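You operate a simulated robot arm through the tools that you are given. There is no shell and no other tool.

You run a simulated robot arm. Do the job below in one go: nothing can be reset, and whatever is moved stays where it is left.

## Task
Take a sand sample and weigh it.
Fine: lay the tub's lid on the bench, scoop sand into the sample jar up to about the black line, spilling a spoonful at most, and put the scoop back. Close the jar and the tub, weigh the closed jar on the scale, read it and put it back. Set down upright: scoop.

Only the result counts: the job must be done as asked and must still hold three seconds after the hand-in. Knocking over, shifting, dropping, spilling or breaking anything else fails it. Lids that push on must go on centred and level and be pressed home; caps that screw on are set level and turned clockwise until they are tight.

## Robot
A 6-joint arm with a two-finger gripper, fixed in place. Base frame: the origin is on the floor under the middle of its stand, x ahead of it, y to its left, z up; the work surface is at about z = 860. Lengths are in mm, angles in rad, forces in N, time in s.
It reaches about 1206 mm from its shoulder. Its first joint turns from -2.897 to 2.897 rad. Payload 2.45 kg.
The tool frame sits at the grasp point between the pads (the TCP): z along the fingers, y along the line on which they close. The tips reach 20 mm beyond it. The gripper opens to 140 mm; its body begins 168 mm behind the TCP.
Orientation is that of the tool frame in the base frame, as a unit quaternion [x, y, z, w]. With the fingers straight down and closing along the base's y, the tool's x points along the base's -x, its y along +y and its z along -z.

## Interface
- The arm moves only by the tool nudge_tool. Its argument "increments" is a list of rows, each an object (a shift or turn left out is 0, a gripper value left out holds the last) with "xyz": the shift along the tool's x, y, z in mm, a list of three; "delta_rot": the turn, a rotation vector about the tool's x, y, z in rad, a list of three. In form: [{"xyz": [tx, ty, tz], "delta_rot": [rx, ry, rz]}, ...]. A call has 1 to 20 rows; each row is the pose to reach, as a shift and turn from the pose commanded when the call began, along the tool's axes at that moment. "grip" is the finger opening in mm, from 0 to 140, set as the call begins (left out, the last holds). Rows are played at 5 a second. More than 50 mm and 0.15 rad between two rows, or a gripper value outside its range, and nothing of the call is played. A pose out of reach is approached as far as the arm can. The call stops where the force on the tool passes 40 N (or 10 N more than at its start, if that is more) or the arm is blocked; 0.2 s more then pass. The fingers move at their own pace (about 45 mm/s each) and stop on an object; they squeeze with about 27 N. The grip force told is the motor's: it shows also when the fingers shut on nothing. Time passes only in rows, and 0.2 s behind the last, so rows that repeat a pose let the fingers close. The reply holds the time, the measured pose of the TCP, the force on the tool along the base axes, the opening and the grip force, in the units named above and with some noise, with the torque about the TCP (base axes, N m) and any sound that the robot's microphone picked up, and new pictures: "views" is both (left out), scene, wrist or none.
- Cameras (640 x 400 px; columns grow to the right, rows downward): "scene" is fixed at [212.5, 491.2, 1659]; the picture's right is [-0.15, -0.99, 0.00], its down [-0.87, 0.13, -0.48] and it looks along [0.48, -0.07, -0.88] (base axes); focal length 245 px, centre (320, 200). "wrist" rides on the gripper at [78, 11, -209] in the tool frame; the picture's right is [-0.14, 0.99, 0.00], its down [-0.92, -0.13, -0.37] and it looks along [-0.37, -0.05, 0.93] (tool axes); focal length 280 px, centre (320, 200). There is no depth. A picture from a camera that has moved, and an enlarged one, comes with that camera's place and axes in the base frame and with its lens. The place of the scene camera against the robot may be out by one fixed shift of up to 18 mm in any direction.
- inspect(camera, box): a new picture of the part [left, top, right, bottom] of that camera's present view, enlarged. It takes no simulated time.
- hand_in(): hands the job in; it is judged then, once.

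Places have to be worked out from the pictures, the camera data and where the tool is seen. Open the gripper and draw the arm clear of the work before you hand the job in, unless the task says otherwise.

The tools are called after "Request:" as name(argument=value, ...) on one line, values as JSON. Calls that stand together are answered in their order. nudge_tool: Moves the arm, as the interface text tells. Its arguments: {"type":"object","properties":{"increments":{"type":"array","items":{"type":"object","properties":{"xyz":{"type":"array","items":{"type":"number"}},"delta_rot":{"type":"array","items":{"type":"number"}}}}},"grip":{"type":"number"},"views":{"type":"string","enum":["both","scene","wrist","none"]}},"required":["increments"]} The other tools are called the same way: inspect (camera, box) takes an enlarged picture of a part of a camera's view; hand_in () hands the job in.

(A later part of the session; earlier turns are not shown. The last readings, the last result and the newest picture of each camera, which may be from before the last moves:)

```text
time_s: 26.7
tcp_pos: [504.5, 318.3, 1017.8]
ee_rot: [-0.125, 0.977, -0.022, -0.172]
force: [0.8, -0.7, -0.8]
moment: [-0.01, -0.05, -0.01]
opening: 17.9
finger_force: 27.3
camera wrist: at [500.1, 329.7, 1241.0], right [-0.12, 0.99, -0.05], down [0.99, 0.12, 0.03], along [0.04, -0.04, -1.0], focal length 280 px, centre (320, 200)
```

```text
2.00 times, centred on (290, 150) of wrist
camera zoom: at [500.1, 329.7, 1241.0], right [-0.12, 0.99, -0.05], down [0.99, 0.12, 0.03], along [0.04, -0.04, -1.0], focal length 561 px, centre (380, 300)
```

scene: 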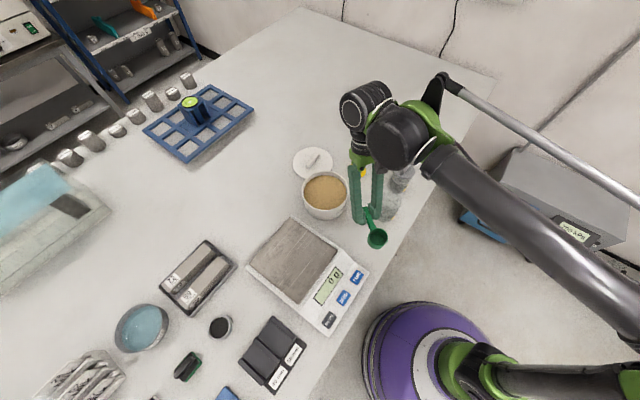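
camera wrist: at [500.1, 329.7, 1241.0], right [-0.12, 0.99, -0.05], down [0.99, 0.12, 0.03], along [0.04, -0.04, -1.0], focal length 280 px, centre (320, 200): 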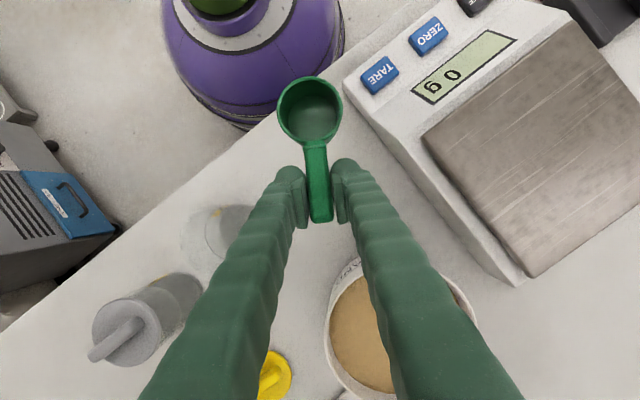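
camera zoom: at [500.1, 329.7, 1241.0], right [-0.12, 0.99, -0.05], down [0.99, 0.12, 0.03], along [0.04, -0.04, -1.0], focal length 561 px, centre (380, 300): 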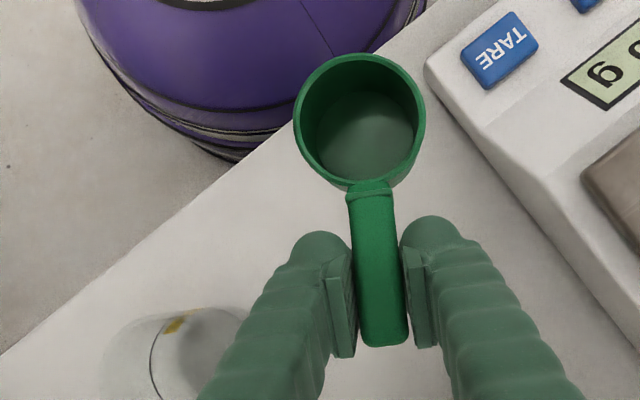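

The scoop is held level and did not shift. Before digging, I rehearse the pour with the empty scoop: first I raise it and yaw the handle direction to about 50°, above the jar.

Request:
nudge_tool(increments=[{"xyz": [2.9, -27.6, -20.7], "delta_rot": [0.0424, 0, -0.1166]}, {"xyz": [5.8, -55.2, -41.3], "delta_rot": [0.0848, 0, -0.2332]}, {"xyz": [8.8, -82.9, -62], "delta_rot": [0.1272, 0, -0.3498]}, {"xyz": [11.7, -110.5, -82.6], "delta_rot": [0.1696, 0, -0.4664]}, {"xyz": [14.6, -138.1, -103.3], "delta_rot": [0.212, 0, -0.583]}, {"xyz": [14.6, -138.1, -103.3], "delta_rot": [0.212, 0, -0.583]}], views="both")

```text
time_s: 27.4
tcp_pos: [530.8, 260.5, 1062.8]
ee_rot: [-0.258, 0.951, -0.045, -0.165]
force: [0.6, 0.4, -1.0]
moment: [0.05, -0.04, 0.02]
opening: 17.8
finger_force: 26.8
stopped in row 3: the force on the tool passed its limit at 104 N (the readings are from after the stop); the commanded pose is now the measured one
camera wrist: at [522.4, 269.3, 1285.4], right [-0.39, 0.92, -0.05], down [0.92, 0.39, 0.04], along [0.05, -0.03, -1.0], focal length 280 px, centre (320, 200)
```

scene: 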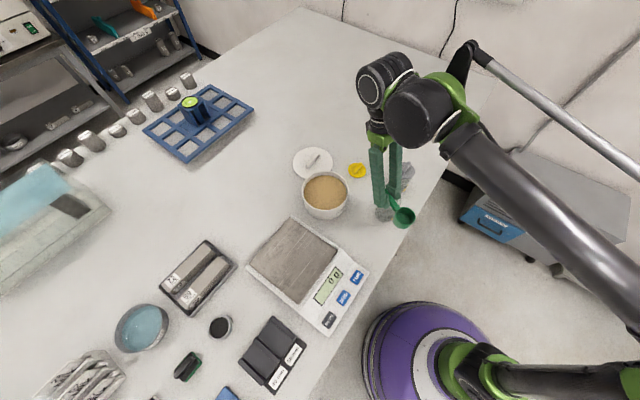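
wrist: 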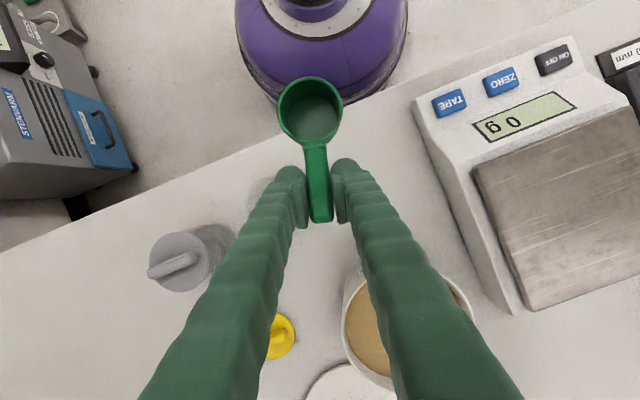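

A 104 N spike stopped the move with nothing near the scoop; most likely the wrist camera came near the forearm while leaning back. The scoop is still level in the grip. I pitch forward 20° so the tool is vertical, then check the readings.

Request:
nudge_tool(increments=[{"xyz": [0, 0, 0], "delta_rot": [0, -0.1, 0]}, {"xyz": [0, 0, 0], "delta_rot": [0, -0.2, 0]}, {"xyz": [0, 0, 0], "delta_rot": [0, -0.3, 0]}, {"xyz": [0, 0, 0], "delta_rot": [0, -0.35, 0]}, {"xyz": [0, 0, 0], "delta_rot": [0, -0.35, 0]}], views="both")

```text
time_s: 28.6
tcp_pos: [529.2, 261.5, 1061.9]
ee_rot: [-0.262, 0.965, 0.0, 0.003]
force: [-0.2, 0.8, -0.3]
moment: [0.06, -0.04, -0.01]
opening: 17.7
finger_force: 26.9
camera wrist: at [456.2, 230.3, 1270.4], right [-0.38, 0.92, 0.0], down [0.86, 0.35, 0.37], along [0.35, 0.14, -0.93], focal length 280 px, centre (320, 200)
```

scene: 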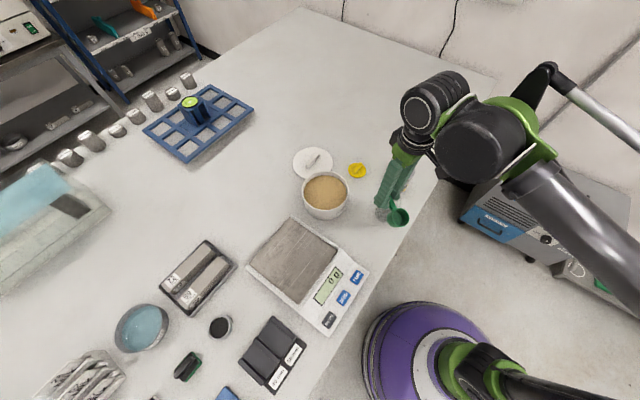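
wrist: 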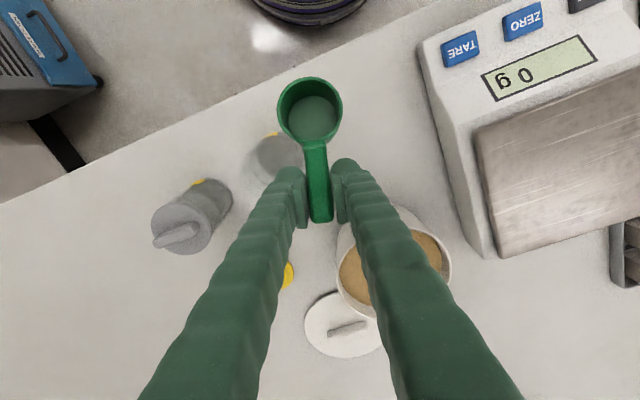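

Tool vertical now, no force. I continue the rehearsal: yaw to 50° and shift over toward the jar at a safe height.

Request:
nudge_tool(increments=[{"xyz": [8.1, -20.9, -16], "delta_rot": [0, 0, -0.114]}, {"xyz": [16.2, -41.9, -32], "delta_rot": [0, 0, -0.228]}, {"xyz": [24.3, -62.8, -48], "delta_rot": [0, 0, -0.342]}, {"xyz": [24.3, -62.8, -48], "delta_rot": [0, 0, -0.342]}], views="none")

```text
time_s: 29.6
tcp_pos: [540.1, 192.0, 1107.1]
ee_rot: [-0.422, 0.907, 0.001, 0.003]
force: [-0.2, 1.1, -0.5]
moment: [0.01, -0.01, -0.03]
opening: 17.8
finger_force: 27.0
```

Now the rehearsal pitch: 90° more forward (tool to horizontal) at constant TCP, high above the jar.

Request:
nudge_tool(increments=[{"xyz": [0, 0, 0], "delta_rot": [0, -0.13, 0]}, {"xyz": [0, 0, 0], "delta_rot": [0, -0.26, 0]}, {"xyz": [0, 0, 0], "delta_rot": [0, -0.39, 0]}, {"xyz": [0, 0, 0], "delta_rot": [0, -0.52, 0]}, {"xyz": [0, 0, 0], "delta_rot": [0, -0.65, 0]}, {"xyz": [0, 0, 0], "delta_rot": [0, -0.78, 0]}, {"xyz": [0, 0, 0], "delta_rot": [0, -0.91, 0]}, {"xyz": [0, 0, 0], "delta_rot": [0, -1.04, 0]}, {"xyz": [0, 0, 0], "delta_rot": [0, -1.17, 0]}, {"xyz": [0, 0, 0], "delta_rot": [0, -1.3, 0]}, {"xyz": [0, 0, 0], "delta_rot": [0, -1.43, 0]}, {"xyz": [0, 0, 0], "delta_rot": [0, -1.57, 0]}, {"xyz": [0, 0, 0], "delta_rot": [0, -1.57, 0]}], views="both")

```text
time_s: 32.4
tcp_pos: [540.9, 193.8, 1110.1]
ee_rot: [-0.299, 0.639, 0.298, 0.643]
force: [0.5, 0.8, -0.4]
moment: [-0.03, 0.01, -0.05]
opening: 17.5
finger_force: 27.2
camera wrist: at [398.2, 41.4, 1031.6], right [-0.76, 0.64, 0.13], down [-0.14, -0.37, 0.92], along [0.64, 0.68, 0.37], focal length 280 px, centre (320, 200)
```

scene: 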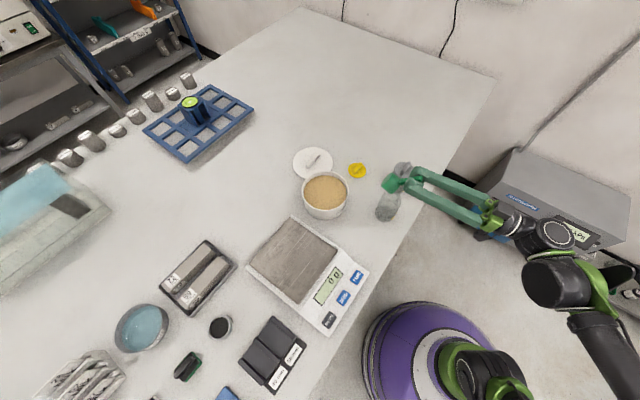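
wrist: 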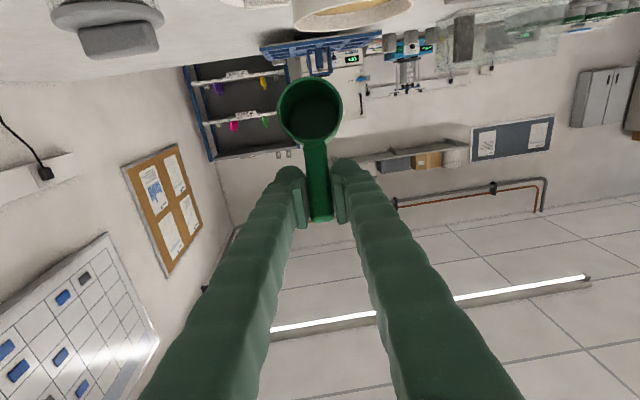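

The pour posture (tool horizontal, scoop at 110°) is reachable here. I test 20° more tilt to know the margin.

Request:
nudge_tool(increments=[{"xyz": [0, 0, 0], "delta_rot": [0, -0.12, 0]}, {"xyz": [0, 0, 0], "delta_rot": [0, -0.24, 0]}, {"xyz": [0, 0, 0], "delta_rot": [0, -0.35, 0]}, {"xyz": [0, 0, 0], "delta_rot": [0, -0.35, 0]}], views="scene")

Request:
inspect(camera="scene", box=[340, 140, 460, 240])

```text
time_s: 33.4
tcp_pos: [541.6, 193.6, 1110.3]
ee_rot: [-0.242, 0.517, 0.346, 0.745]
force: [-1.0, 0.5, -0.6]
moment: [-0.01, 0.04, 0.0]
opening: 17.8
finger_force: 26.8
```

scene: 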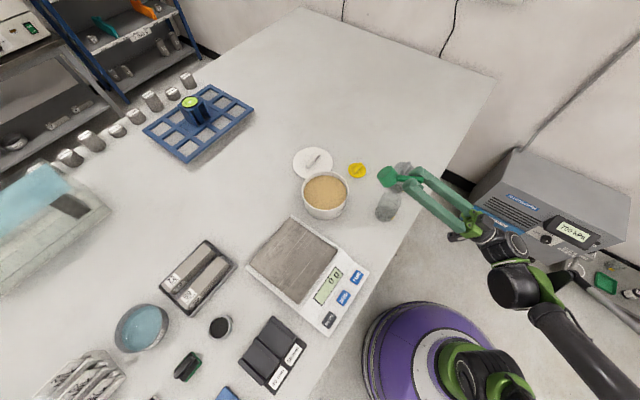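

```text
4.00 times, centred on (400, 190) of scene
camera zoom: at [212.5, 491.2, 1659.0], right [-0.15, -0.99, 0.0], down [-0.87, 0.13, -0.48], along [0.48, -0.07, -0.88], focal length 981 px, centre (0, 240)
```

zoom: 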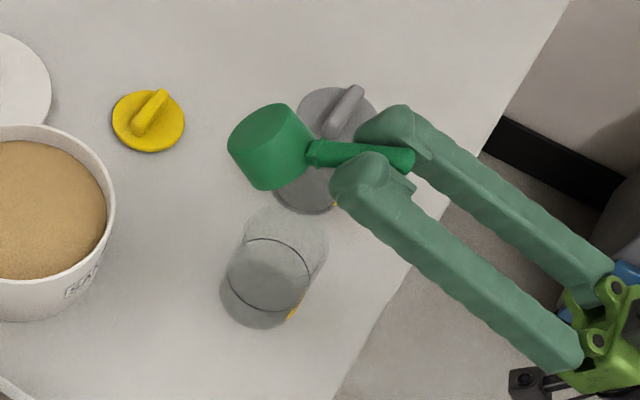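

The margin is fine (130° reached). Now I take a closer look at the jar and the tub while the arm is out of the way.

Request:
inspect(camera="scene", box=[365, 175, 425, 230])

Request:
inspect(camera="scene", box=[290, 140, 370, 230])

```text
7.27 times, centred on (395, 202) of scene
camera zoom: at [212.5, 491.2, 1659.0], right [-0.15, -0.99, 0.0], down [-0.87, 0.13, -0.48], along [0.48, -0.07, -0.88], focal length 1784 px, centre (-226, 182)
```

zoom: 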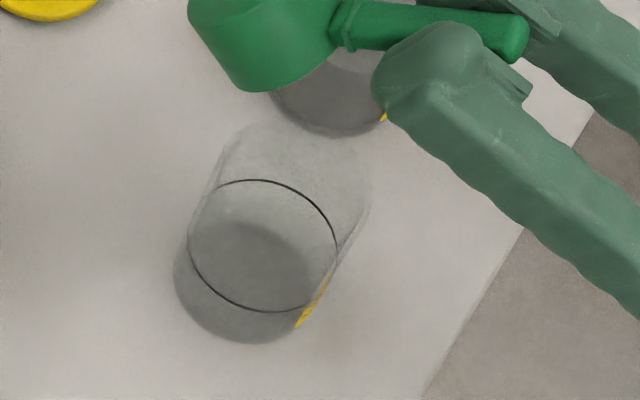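

```text
4.44 times, centred on (330, 185) of scene
camera zoom: at [212.5, 491.2, 1659.0], right [-0.15, -0.99, 0.0], down [-0.87, 0.13, -0.48], along [0.48, -0.07, -0.88], focal length 1090 px, centre (276, 267)
```

zoom: 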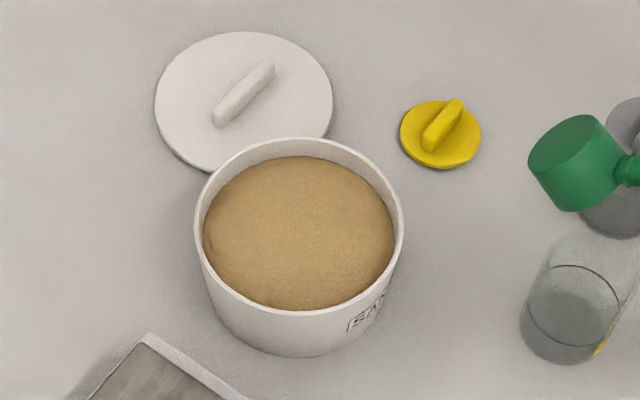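

From the picture: the jar is about 97 mm tall and 71 mm wide, its black line ~34 mm up (roughly 100 ml, about 1.5 scoops); the sand surface in the tub is only ~12 mm below the rim. I pitch the scoop back (110° back) and move away so I can measure the jar and tub with the wrist camera.

Request:
nudge_tool(increments=[{"xyz": [0, 0, 0], "delta_rot": [0, 0.14, 0]}, {"xyz": [0, 0, 0], "delta_rot": [0, 0.28, 0]}, {"xyz": [0, 0, 0], "delta_rot": [0, 0.42, 0]}, {"xyz": [0, 0, 0], "delta_rot": [0, 0.56, 0]}, {"xyz": [0, 0, 0], "delta_rot": [0, 0.7, 0]}, {"xyz": [0, 0, 0], "delta_rot": [0, 0.84, 0]}, {"xyz": [0, 0, 0], "delta_rot": [0, 0.98, 0]}, {"xyz": [0, 0, 0], "delta_rot": [0, 1.12, 0]}, {"xyz": [0, 0, 0], "delta_rot": [0, 1.26, 0]}, {"xyz": [0, 0, 0], "delta_rot": [0, 1.4, 0]}, {"xyz": [0, 0, 0], "delta_rot": [0, 1.54, 0]}, {"xyz": [0, 0, 0], "delta_rot": [0, 1.68, 0]}, {"xyz": [0, 0, 0], "delta_rot": [0, 1.82, 0]}, {"xyz": [0, 0, 0], "delta_rot": [0, 1.92, 0]}, {"xyz": [0, 0, 0], "delta_rot": [0, 1.92, 0]}], views="wrist")

```text
time_s: 36.6
tcp_pos: [540.9, 193.4, 1110.6]
ee_rot: [-0.422, 0.907, -0.001, 0.002]
force: [0.2, 0.3, -0.7]
moment: [0.02, -0.02, 0.02]
opening: 17.7
finger_force: 27.1
camera wrist: at [481.0, 141.5, 1318.9], right [-0.67, 0.74, 0.0], down [0.69, 0.62, 0.37], along [0.28, 0.25, -0.93], focal length 280 px, centre (320, 200)
```

wrist: 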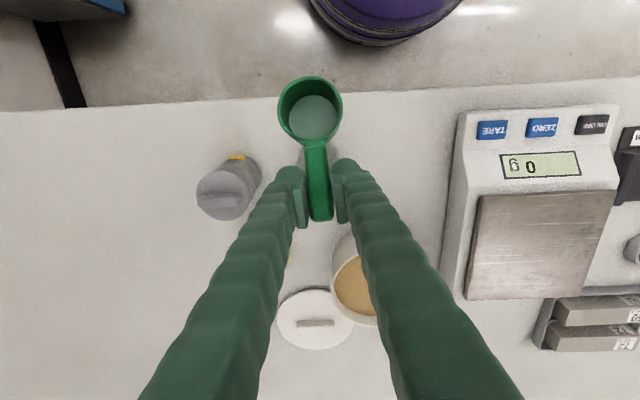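

Now I shift toward the tub at the same height to see the jar and the tub unobstructed.

Request:
nudge_tool(increments=[{"xyz": [-37.6, 12.4, 0]}, {"xyz": [-75.2, 24.8, 0]}, {"xyz": [-112.9, 37.2, 0]}, {"xyz": [-150.5, 49.6, 0]}, {"xyz": [-150.5, 49.6, 0]}], views="wrist")

Request:
inspect(camera="wrist", box=[220, 0, 380, 100])

Request:
inspect(camera="wrist", box=[290, 130, 430, 300])

```text
time_s: 37.8
tcp_pos: [596.6, 342.5, 1112.4]
ee_rot: [-0.421, 0.907, 0.0, 0.001]
force: [0.7, -0.1, 0.0]
moment: [0.01, -0.01, 0.01]
opening: 17.9
finger_force: 27.0
camera wrist: at [538.5, 288.6, 1320.5], right [-0.67, 0.74, 0.0], down [0.69, 0.62, 0.37], along [0.28, 0.25, -0.93], focal length 280 px, centre (320, 200)
```

wrist: 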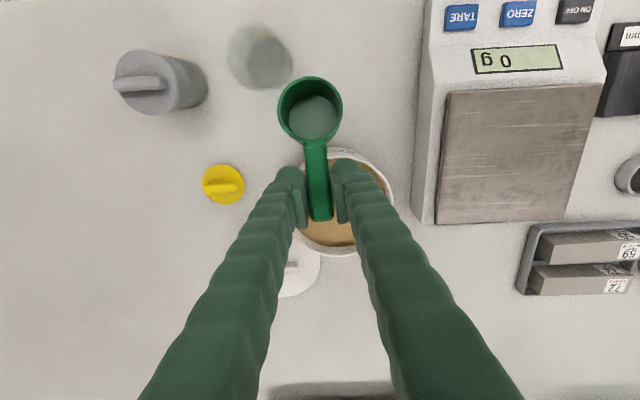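

```text
4.00 times, centred on (300, 50) of wrist
camera zoom: at [538.5, 288.6, 1320.5], right [-0.67, 0.74, 0.0], down [0.69, 0.62, 0.37], along [0.28, 0.25, -0.93], focal length 1122 px, centre (400, 800)
```

zoom: 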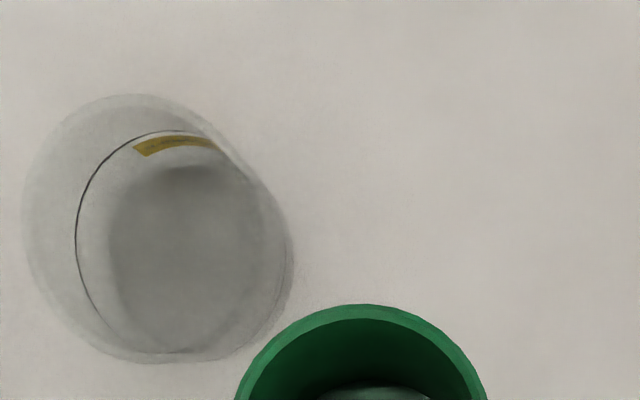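

```text
2.35 times, centred on (360, 215) of wrist
camera zoom: at [538.5, 288.6, 1320.5], right [-0.67, 0.74, 0.0], down [0.69, 0.62, 0.37], along [0.28, 0.25, -0.93], focal length 660 px, centre (226, 165)
```

zoom: 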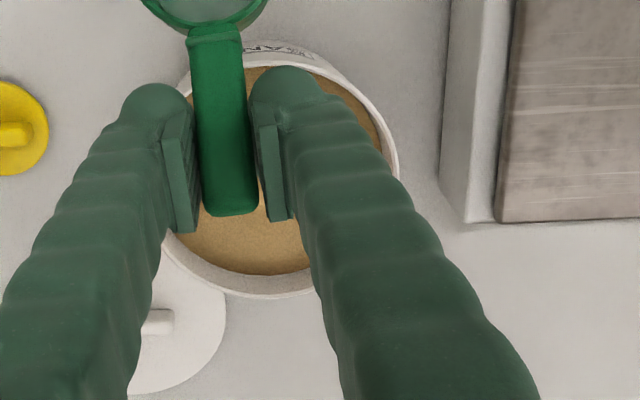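

The jar centre comes out at about (562, 211.5) and the tub centre at about (642, 418). I now pitch the scoop to 70° forward while moving it above the tub, clear of the rim, and check.

Request:
nudge_tool(increments=[{"xyz": [-17.5, 2, 5], "delta_rot": [0, -0.125, 0]}, {"xyz": [-35, 4, 10], "delta_rot": [0, -0.25, 0]}, {"xyz": [-52.5, 6, 15], "delta_rot": [0, -0.375, 0]}, {"xyz": [-70, 8, 20], "delta_rot": [0, -0.5, 0]}, {"xyz": [-87.5, 10, 25], "delta_rot": [0, -0.625, 0]}, {"xyz": [-105, 12, 30], "delta_rot": [0, -0.75, 0]}, {"xyz": [-122.6, 14, 35], "delta_rot": [0, -0.873, 0]}, {"xyz": [-122.6, 14, 35], "delta_rot": [0, -0.873, 0]}], views="both")

Request:
inspect(camera="scene", box=[270, 110, 430, 240])

```text
time_s: 39.6
tcp_pos: [666.8, 443.8, 1076.6]
ee_rot: [-0.383, 0.821, 0.179, 0.385]
force: [-0.2, 0.0, -1.0]
moment: [-0.02, -0.02, 0.0]
opening: 17.7
finger_force: 27.0
camera wrist: at [523.1, 289.9, 1149.8], right [-0.7, 0.71, 0.1], down [0.29, 0.15, 0.94], along [0.65, 0.69, -0.31], focal length 280 px, centre (320, 200)
```

scene: 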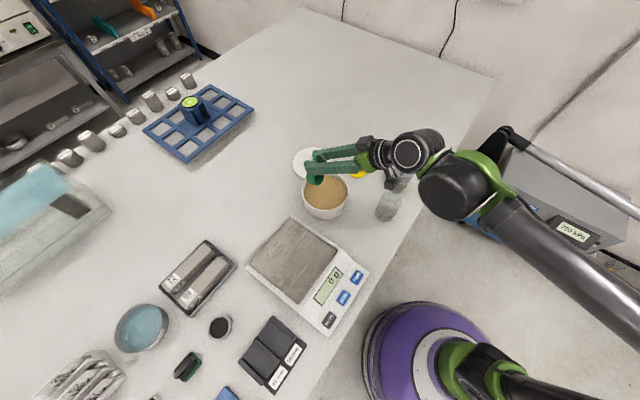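
wrist: 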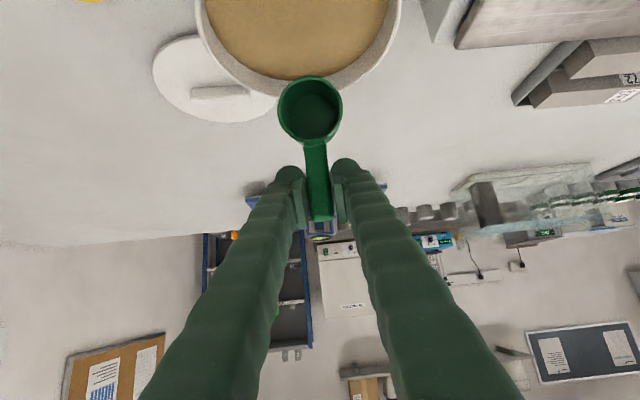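

```text
3.08 times, centred on (350, 175) of scene
camera zoom: at [212.5, 491.2, 1659.0], right [-0.15, -0.99, 0.0], down [-0.87, 0.13, -0.48], along [0.48, -0.07, -0.88], focal length 755 px, centre (228, 277)
```

zoom: 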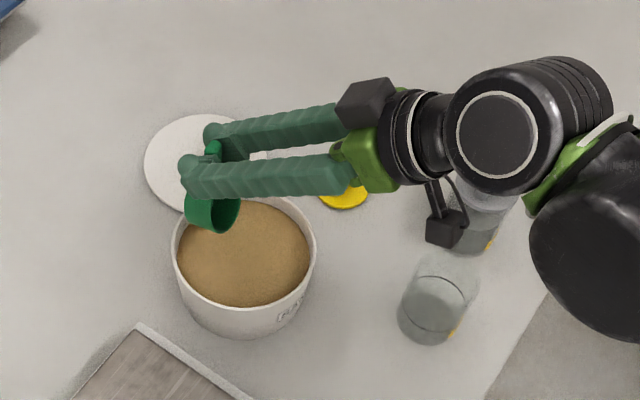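

The scoop hangs over the tub with its opening facing toward the robot side. I lower it straight down in steps until its lip is ~30 mm into the sand.

Request:
nudge_tool(increments=[{"xyz": [11.5, 0, 9.6]}, {"xyz": [23, 0, 19.3]}, {"xyz": [34.5, 0, 28.9]}, {"xyz": [42.1, 0, 35.4]}, {"xyz": [42.1, 0, 35.4]}], views="both")

Request:
inspect(camera="scene", box=[280, 140, 380, 230])

```text
time_s: 40.8
tcp_pos: [666.5, 443.3, 1021.8]
ee_rot: [-0.383, 0.821, 0.178, 0.385]
force: [-0.3, 0.4, -0.3]
moment: [-0.02, 0.03, 0.0]
opening: 17.5
finger_force: 27.1
camera wrist: at [523.5, 289.8, 1095.2], right [-0.7, 0.71, 0.1], down [0.29, 0.15, 0.94], along [0.65, 0.69, -0.31], focal length 280 px, centre (320, 200)
```

scene: 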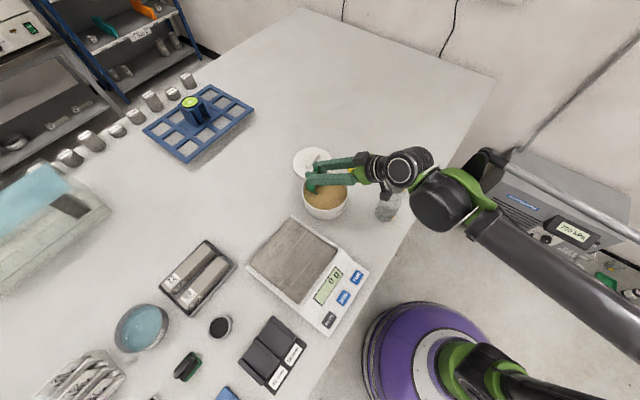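
wrist: 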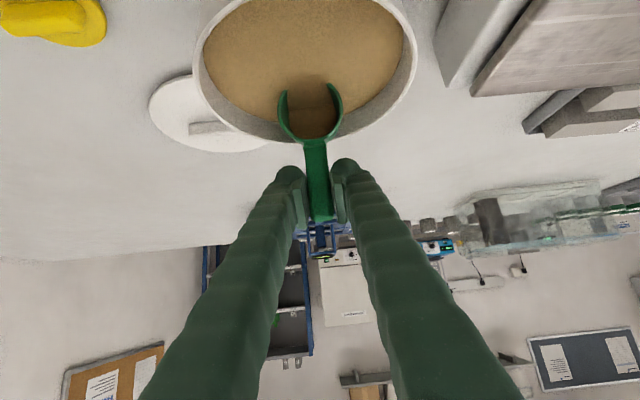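

```text
4.44 times, centred on (330, 185) of scene
camera zoom: at [212.5, 491.2, 1659.0], right [-0.15, -0.99, 0.0], down [-0.87, 0.13, -0.48], along [0.48, -0.07, -0.88], focal length 1090 px, centre (276, 267)
```

zoom: 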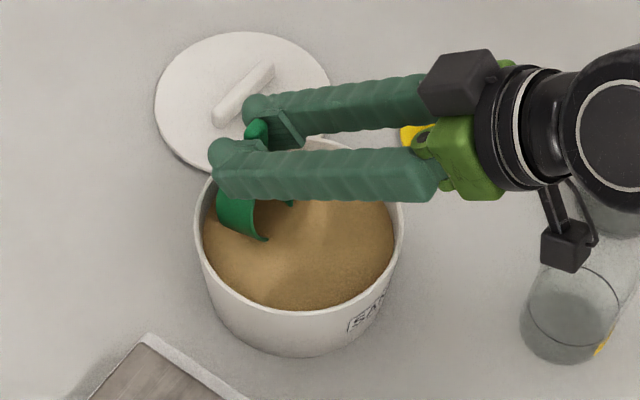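

The lip is cutting into the sand with no resistance. I now run the scooping arc: a little deeper, sweep toward the robot side while rotating the bowl up, then lift to just above the tub at 15° tilt.

Request:
nudge_tool(increments=[{"xyz": [9, 0, 4.9], "delta_rot": [0, 0, 0]}, {"xyz": [16.6, 0, 10.7], "delta_rot": [0, 0.035, 0]}, {"xyz": [20.4, 0, 18.2], "delta_rot": [0, 0.157, 0]}, {"xyz": [23.2, 0, 24.6], "delta_rot": [0, 0.297, 0]}, {"xyz": [27.4, 0, 29.9], "delta_rot": [0, 0.436, 0]}, {"xyz": [30, 0, 34.1], "delta_rot": [0, 0.576, 0]}, {"xyz": [30.1, 0, 36.5], "delta_rot": [0, 0.698, 0]}, {"xyz": [29, 0, 38.1], "delta_rot": [0, 0.82, 0]}, {"xyz": [24.5, 0, 36.9], "delta_rot": [0, 0.908, 0]}, {"xyz": [13.1, 0, 29.2], "delta_rot": [0, 0.96, 0]}, {"xyz": [-9.9, 0, 9.9], "delta_rot": [0, 0.96, 0]}, {"xyz": [-9.9, 0, 9.9], "delta_rot": [0, 0.96, 0]}], views="both")

Request:
inspect(camera="wrist", box=[230, 60, 410, 240])

Request:
inspect(camera="scene", box=[280, 140, 380, 230])

```text
time_s: 43.4
tcp_pos: [676.5, 454.9, 1022.5]
ee_rot: [-0.422, 0.906, -0.019, -0.038]
force: [0.4, 0.3, -2.2]
moment: [0.05, -0.03, 0.01]
opening: 18.1
finger_force: 27.0
camera wrist: at [629.4, 416.7, 1238.2], right [-0.67, 0.74, -0.01], down [0.71, 0.64, 0.29], along [0.23, 0.19, -0.96], focal length 280 px, centre (320, 200)
```

scene: 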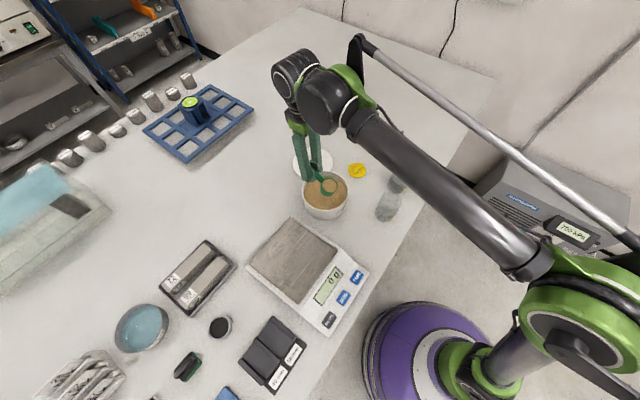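
wrist: 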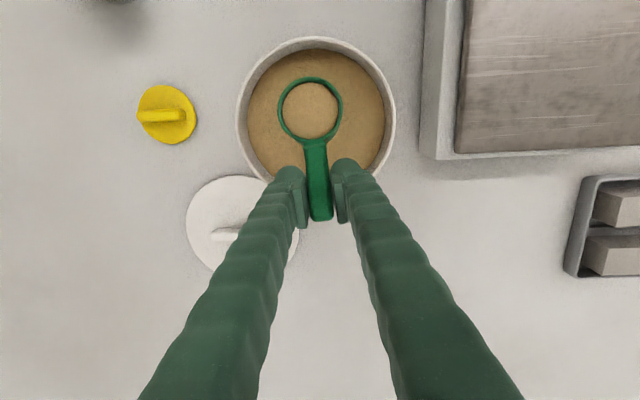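

```text
2.22 times, centred on (320, 150) of wrist
camera zoom: at [629.4, 416.7, 1238.2], right [-0.67, 0.74, -0.01], down [0.71, 0.64, 0.29], along [0.23, 0.19, -0.96], focal length 623 px, centre (320, 311)
```

zoom: 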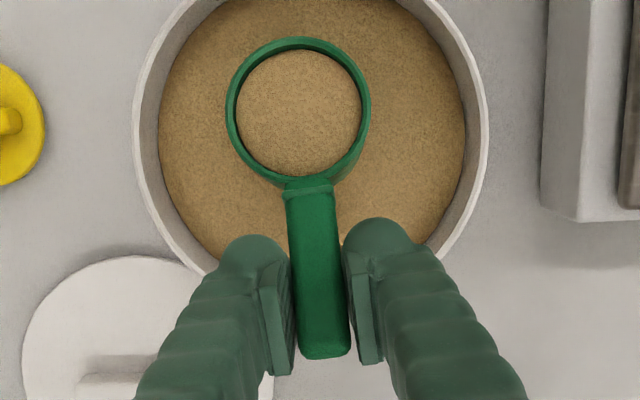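

```text
4.44 times, centred on (330, 185) of scene
camera zoom: at [212.5, 491.2, 1659.0], right [-0.15, -0.99, 0.0], down [-0.87, 0.13, -0.48], along [0.48, -0.07, -0.88], focal length 1090 px, centre (276, 267)
```

zoom: 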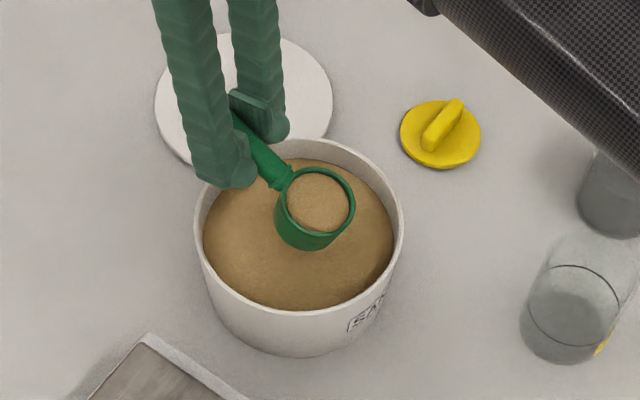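

The bowl is filled nearly to its rim (about +1.6 N of load) and no sand lies outside. I rise 50 mm, then carry it smoothly at the same tilt to a pre-pour point where the lip is above the jar.

Request:
nudge_tool(increments=[{"xyz": [1.3, 0, -14.9]}, {"xyz": [3, 0, -34.9]}, {"xyz": [4.2, 0, -49.8]}, {"xyz": [13.8, -4.2, -49]}, {"xyz": [32.7, -12.6, -47.4]}, {"xyz": [58.1, -23.8, -45.2]}, {"xyz": [83.4, -35, -43.1]}, {"xyz": [108.8, -46.1, -40.9]}, {"xyz": [134.1, -57.3, -38.7]}, {"xyz": [153.1, -65.7, -37.1]}, {"xyz": [162.6, -69.9, -36.3]}, {"xyz": [162.6, -69.9, -36.3]}], views="both")

Request:
inspect(camera="scene", box=[330, 150, 450, 250])

Request:
inspect(camera="wrist", box=[230, 40, 410, 220])

```text
time_s: 46.0
tcp_pos: [628.2, 288.4, 1073.5]
ee_rot: [-0.422, 0.906, -0.019, -0.037]
force: [-0.2, -0.2, -1.3]
moment: [0.07, -0.05, -0.01]
opening: 17.8
finger_force: 27.1
camera wrist: at [580.8, 248.7, 1287.8], right [-0.67, 0.74, -0.01], down [0.71, 0.64, 0.29], along [0.23, 0.19, -0.96], focal length 280 px, centre (320, 200)
```

scene: 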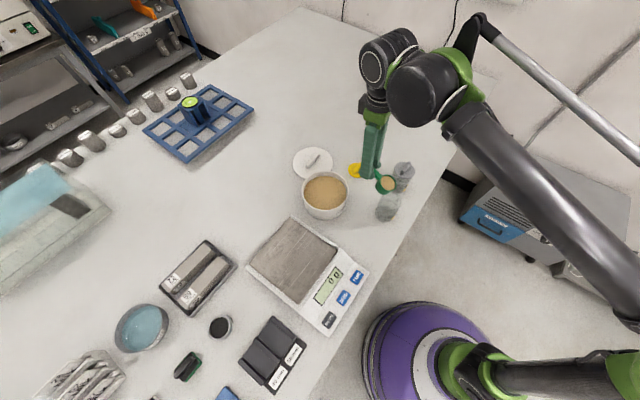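
wrist: 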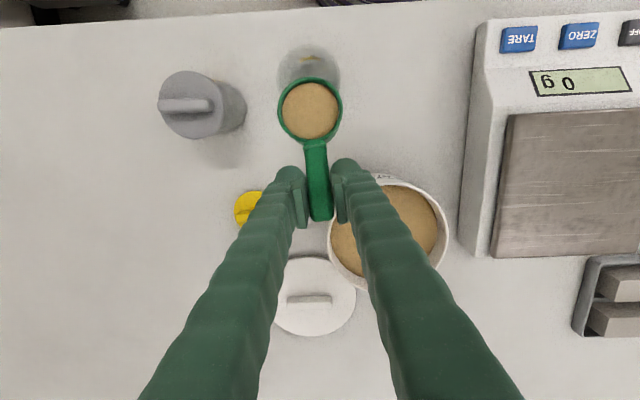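

```text
4.00 times, centred on (390, 200) of scene
camera zoom: at [212.5, 491.2, 1659.0], right [-0.15, -0.99, 0.0], down [-0.87, 0.13, -0.48], along [0.48, -0.07, -0.88], focal length 981 px, centre (40, 200)
```

zoom: 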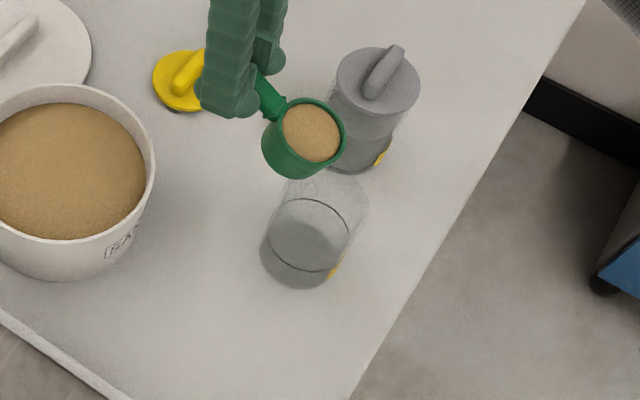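

```text
2.22 times, centred on (320, 130) of wrist
camera zoom: at [580.8, 248.7, 1287.8], right [-0.67, 0.74, -0.01], down [0.71, 0.64, 0.29], along [0.23, 0.19, -0.96], focal length 623 px, centre (320, 356)
```

zoom: 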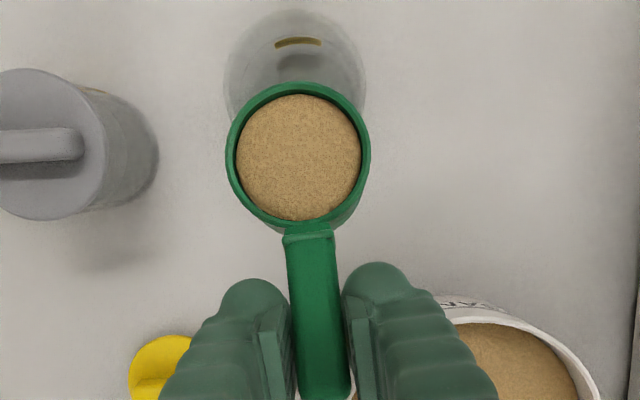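

The jar centre re-measures at (563, 211) and the lip is about 8 mm short of it on the handle side, which suits the flow direction. I begin the pour, pivoting about the lip up to 55° while lowering it near the jar mouth.

Request:
nudge_tool(increments=[{"xyz": [-1.2, 0, 13.9], "delta_rot": [0, 0, 0]}, {"xyz": [1.9, 0, 17.3], "delta_rot": [0, -0.087, 0]}, {"xyz": [7.9, 0, 15.2], "delta_rot": [0, -0.209, 0]}, {"xyz": [15.5, 0, 10.1], "delta_rot": [0, -0.332, 0]}, {"xyz": [24.1, 0, 6], "delta_rot": [0, -0.454, 0]}, {"xyz": [33.8, 0, 2], "delta_rot": [0, -0.576, 0]}, {"xyz": [44.1, 0, -0.8], "delta_rot": [0, -0.698, 0]}, {"xyz": [44.1, 0, -0.8], "delta_rot": [0, -0.698, 0]}], views="both")

Request:
inspect(camera="scene", box=[340, 150, 440, 240])

```text
time_s: 47.8
tcp_pos: [600.4, 254.8, 1077.7]
ee_rot: [-0.403, 0.864, 0.127, 0.276]
force: [-0.7, -0.4, -2.1]
moment: [0.02, -0.01, 0.0]
opening: 17.7
finger_force: 26.7
camera wrist: at [473.2, 120.5, 1202.5], right [-0.69, 0.72, 0.08], down [0.44, 0.33, 0.83], along [0.58, 0.61, -0.55], focal length 280 px, centre (320, 200)
```

scene: 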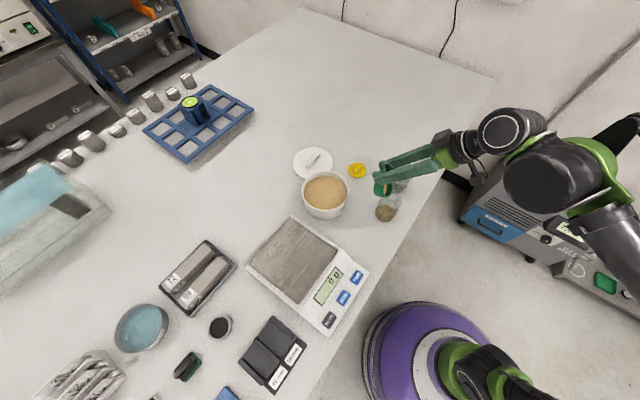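
wrist: 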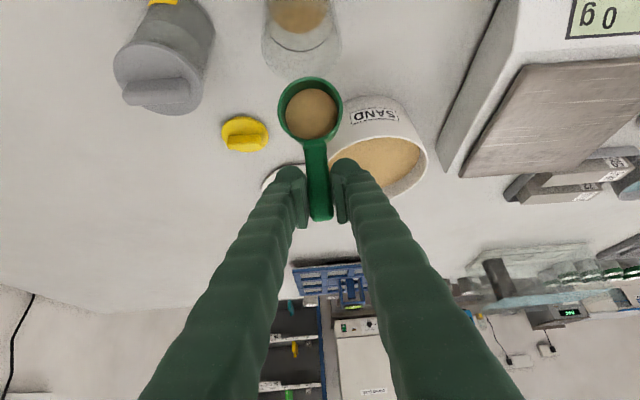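

```text
4.44 times, centred on (390, 195) of scene
camera zoom: at [212.5, 491.2, 1659.0], right [-0.15, -0.99, 0.0], down [-0.87, 0.13, -0.48], along [0.48, -0.07, -0.88], focal length 1090 px, centre (9, 222)
```

zoom: 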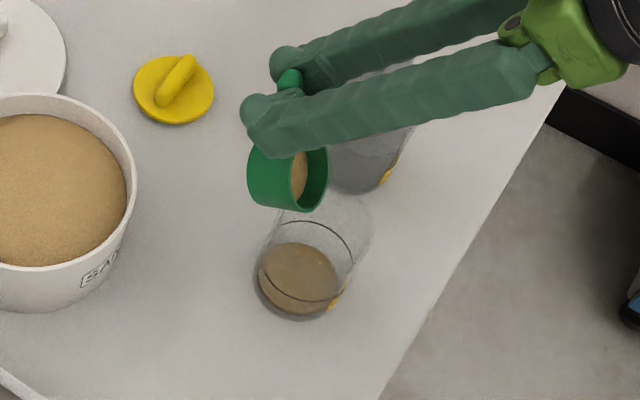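

Sand is landing inside the jar with none outside. I continue the pour to 118°, keeping the lip over the jar mouth, and hold there to empty the bowl.

Request:
nudge_tool(increments=[{"xyz": [8.2, 0, -7.3], "delta_rot": [0, -0.122, 0]}, {"xyz": [17.6, 0, -13.8], "delta_rot": [0, -0.244, 0]}, {"xyz": [29.5, 0, -19.1], "delta_rot": [0, -0.367, 0]}, {"xyz": [41.8, 0, -24.2], "delta_rot": [0, -0.489, 0]}, {"xyz": [54.4, 0, -29], "delta_rot": [0, -0.611, 0]}, {"xyz": [67.2, 0, -33.2], "delta_rot": [0, -0.733, 0]}, {"xyz": [78.6, 0, -37.2], "delta_rot": [0, -0.855, 0]}, {"xyz": [90.5, 0, -39.8], "delta_rot": [0, -0.977, 0]}, {"xyz": [102.5, 0, -40.8], "delta_rot": [0, -1.1, 0]}, {"xyz": [102.5, 0, -40.8], "delta_rot": [0, -1.1, 0]}, {"xyz": [102.5, 0, -40.8], "delta_rot": [0, -1.1, 0]}], views="both")

Request:
inspect(camera="scene", box=[350, 160, 430, 232])

```text
time_s: 50.2
tcp_pos: [531.8, 172.6, 1050.1]
ee_rot: [-0.276, 0.593, 0.318, 0.686]
force: [0.0, 0.5, 0.0]
moment: [-0.07, 0.05, -0.01]
opening: 17.8
finger_force: 27.0
camera wrist: at [397.8, 29.9, 943.1], right [-0.77, 0.62, 0.13], down [-0.22, -0.46, 0.86], along [0.6, 0.63, 0.5], focal length 280 px, centre (320, 200)
```

scene: 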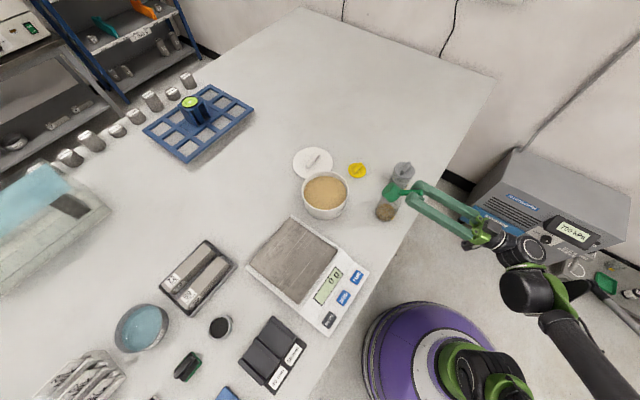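
wrist: 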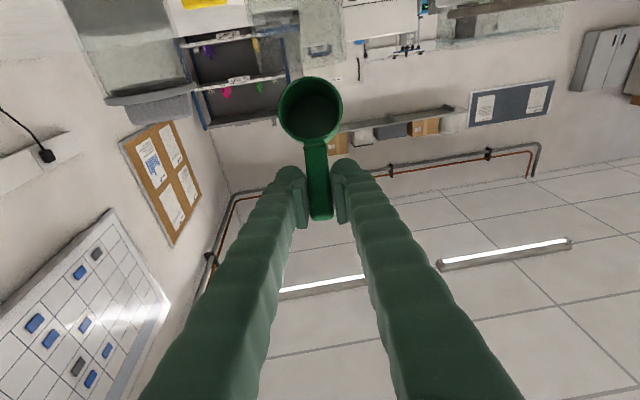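

```text
5.56 times, centred on (390, 196) of scene
camera zoom: at [212.5, 491.2, 1659.0], right [-0.15, -0.99, 0.0], down [-0.87, 0.13, -0.48], along [0.48, -0.07, -0.88], focal length 1363 px, centre (-69, 222)
```

zoom: 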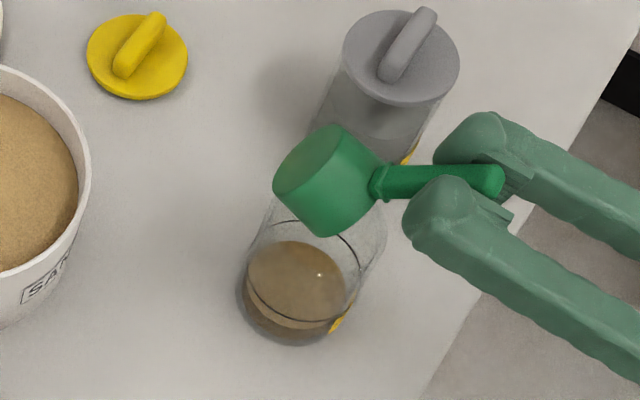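

The bowl is empty and the jar has its first portion, all inside. I rise and bring the scoop back above the tub at 70° tilt, then check the level in the jar.

Request:
nudge_tool(increments=[{"xyz": [-24.8, 0, 3.6]}, {"xyz": [-54.5, 0, 7.9]}, {"xyz": [-48.4, 10.3, 49.5], "delta_rot": [0, 0.12, 0]}, {"xyz": [-42.4, 20.6, 91.2], "delta_rot": [0, 0.24, 0]}, {"xyz": [-36.4, 30.8, 132.9], "delta_rot": [0, 0.36, 0]}, {"xyz": [-30.4, 41.1, 174.2], "delta_rot": [0, 0.48, 0]}, {"xyz": [-19.5, 51.3, 215.2], "delta_rot": [0, 0.6, 0]}, {"xyz": [-8.5, 61.6, 256.1], "delta_rot": [0, 0.72, 0]}, {"xyz": [2.5, 71.9, 297.1], "delta_rot": [0, 0.838, 0]}, {"xyz": [2.5, 71.9, 297.1], "delta_rot": [0, 0.838, 0]}], views="both")

Request:
inspect(camera="scene", box=[365, 175, 425, 230])

Request:
inspect(camera="scene", box=[280, 140, 440, 240])

```text
time_s: 52.4
tcp_pos: [665.1, 442.9, 1092.6]
ee_rot: [-0.383, 0.821, 0.178, 0.384]
force: [-0.2, 0.4, -0.8]
moment: [-0.01, 0.0, -0.02]
opening: 17.8
finger_force: 26.7
camera wrist: at [521.5, 289.7, 1165.5], right [-0.7, 0.71, 0.1], down [0.29, 0.15, 0.94], along [0.65, 0.69, -0.31], focal length 280 px, centre (320, 200)
```

scene: 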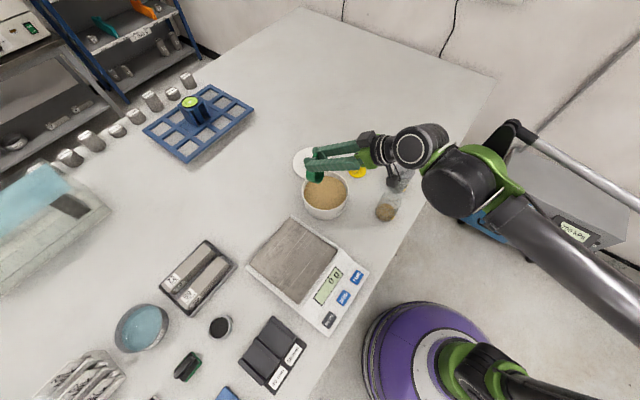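
wrist: 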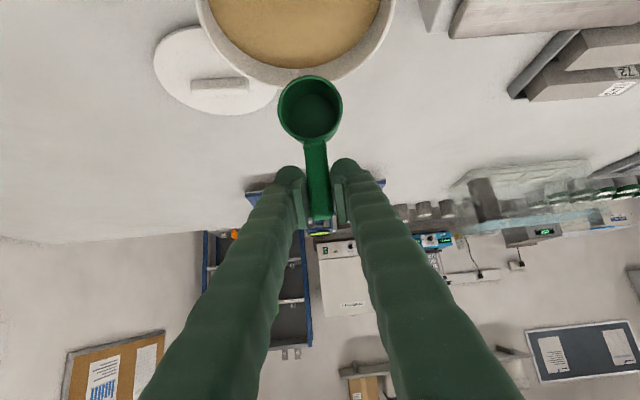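

```text
7.27 times, centred on (395, 202) of scene
camera zoom: at [212.5, 491.2, 1659.0], right [-0.15, -0.99, 0.0], down [-0.87, 0.13, -0.48], along [0.48, -0.07, -0.88], focal length 1784 px, centre (-226, 182)
```

zoom: 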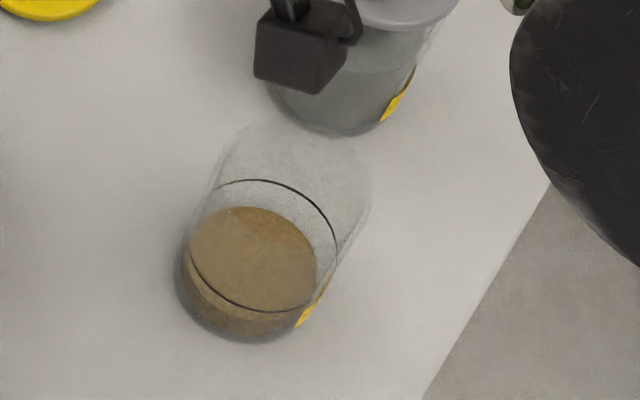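

```text
4.00 times, centred on (360, 190) of scene
camera zoom: at [212.5, 491.2, 1659.0], right [-0.15, -0.99, 0.0], down [-0.87, 0.13, -0.48], along [0.48, -0.07, -0.88], focal length 981 px, centre (160, 240)
```

zoom: 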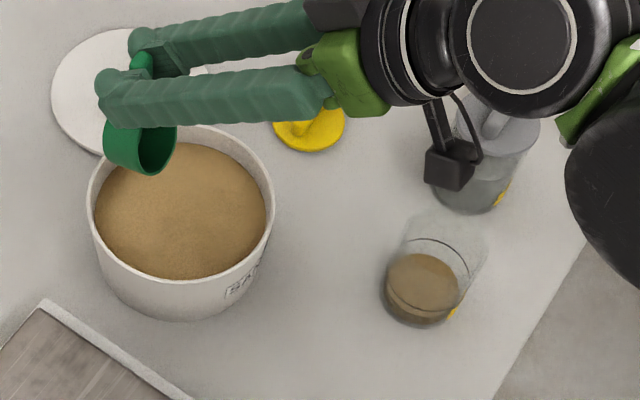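

One scoop brought the level to roughly 13–15 mm of the 34 mm line, so I need about 1.4 more scoops. I repeat the dig with a full scoop and lift.

Request:
nudge_tool(increments=[{"xyz": [16.6, 1, 14.8]}, {"xyz": [31.2, 1.5, 28.4]}, {"xyz": [45, 1.5, 40]}, {"xyz": [56.5, 1.5, 49.7]}, {"xyz": [66.2, 1.5, 55.2]}, {"xyz": [72.4, 1.5, 59.7], "delta_rot": [0, 0.035, 0]}, {"xyz": [76.1, 1.5, 67.2], "delta_rot": [0, 0.157, 0]}, {"xyz": [79, 1.5, 73.6], "delta_rot": [0, 0.297, 0]}, {"xyz": [83.1, 1.5, 78.9], "delta_rot": [0, 0.436, 0]}, {"xyz": [85.8, 1.5, 83.1], "delta_rot": [0, 0.576, 0]}, {"xyz": [85.8, 1.5, 85.5], "delta_rot": [0, 0.698, 0]}, {"xyz": [84.8, 1.5, 87.1], "delta_rot": [0, 0.82, 0]}, {"xyz": [80.2, 1.5, 85.9], "delta_rot": [0, 0.908, 0]}, {"xyz": [68.8, 1.5, 78.3], "delta_rot": [0, 0.96, 0]}, {"xyz": [43.5, 1.5, 57], "delta_rot": [0, 0.96, 0]}, {"xyz": [9.1, 1.5, 28.1], "delta_rot": [0, 0.96, 0]}, {"xyz": [9.1, 1.5, 28.1], "delta_rot": [0, 0.96, 0]}], views="both")

Request:
inspect(camera="wrist", box=[220, 40, 420, 220])

Request:
inspect(camera="scene", box=[280, 140, 380, 230])

```text
time_s: 56.0
tcp_pos: [676.0, 458.8, 1066.5]
ee_rot: [-0.422, 0.906, -0.018, -0.037]
force: [-1.2, 0.1, -1.1]
moment: [0.03, -0.04, -0.01]
opening: 17.8
finger_force: 27.0
camera wrist: at [628.3, 419.7, 1281.0], right [-0.67, 0.74, -0.01], down [0.71, 0.64, 0.29], along [0.23, 0.19, -0.96], focal length 280 px, centre (320, 200)
```

scene: 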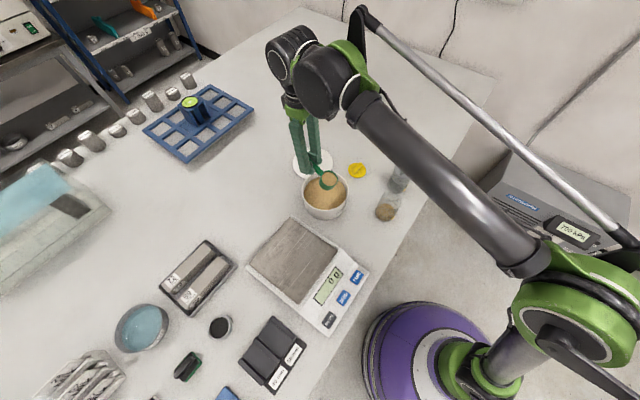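
wrist: 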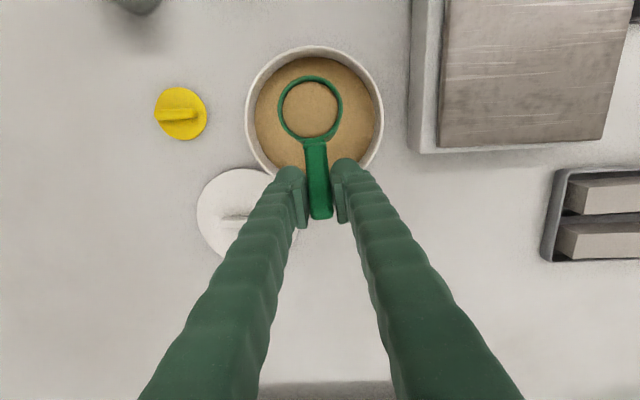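

```text
2.22 times, centred on (320, 130) of wrist
camera zoom: at [628.3, 419.7, 1281.0], right [-0.67, 0.74, -0.01], down [0.71, 0.64, 0.29], along [0.23, 0.19, -0.96], focal length 623 px, centre (320, 356)
```

zoom: 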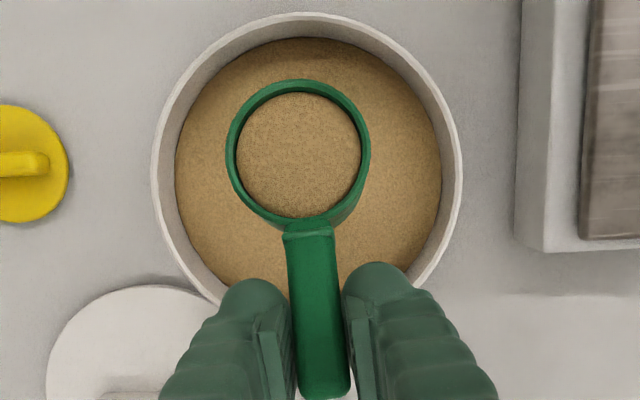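

```text
4.44 times, centred on (330, 185) of scene
camera zoom: at [212.5, 491.2, 1659.0], right [-0.15, -0.99, 0.0], down [-0.87, 0.13, -0.48], along [0.48, -0.07, -0.88], focal length 1090 px, centre (276, 267)
```

zoom: 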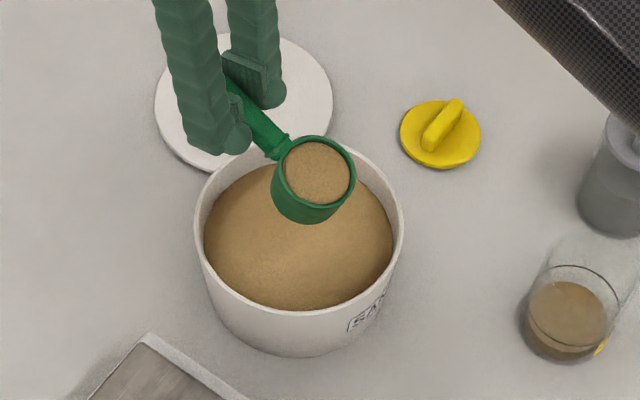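

Full again and clean. I carry it to the same pre-pour point above the jar.

Request:
nudge_tool(increments=[{"xyz": [10, -4.4, -3.2]}, {"xyz": [29.5, -13.2, -4.5]}, {"xyz": [55.1, -25, -2.4]}, {"xyz": [80.8, -36.8, -0.2]}, {"xyz": [106.5, -48.5, 2]}, {"xyz": [132.1, -60.3, 4.2]}, {"xyz": [151.4, -69.1, 5.9]}, {"xyz": [161, -73.5, 6.7]}, {"xyz": [161, -73.5, 6.7]}], views="wrist")

Request:
inspect(camera="wrist", box=[230, 40, 410, 220])

```text
time_s: 58.0
tcp_pos: [627.0, 286.9, 1073.3]
ee_rot: [-0.422, 0.906, -0.018, -0.037]
force: [0.6, 0.2, -1.6]
moment: [0.06, -0.05, 0.0]
opening: 17.9
finger_force: 27.4
camera wrist: at [579.0, 248.4, 1287.4], right [-0.67, 0.74, -0.01], down [0.71, 0.64, 0.29], along [0.23, 0.19, -0.96], focal length 280 px, centre (320, 200)
```

wrist: 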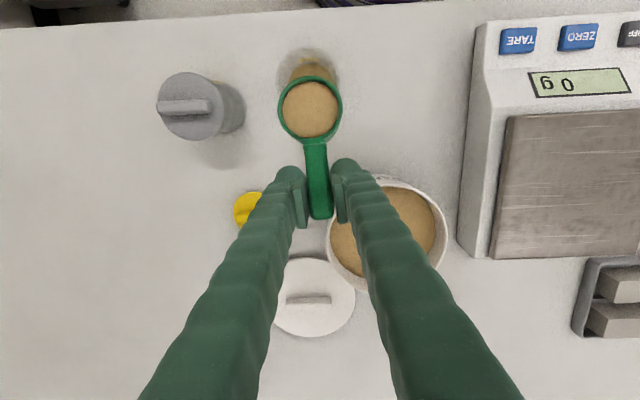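

```text
2.22 times, centred on (320, 130) of wrist
camera zoom: at [579.0, 248.4, 1287.4], right [-0.67, 0.74, -0.01], down [0.71, 0.64, 0.29], along [0.23, 0.19, -0.96], focal length 623 px, centre (320, 356)
```

zoom: 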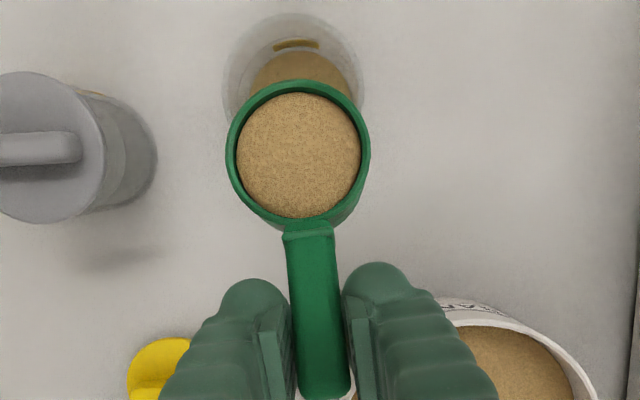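

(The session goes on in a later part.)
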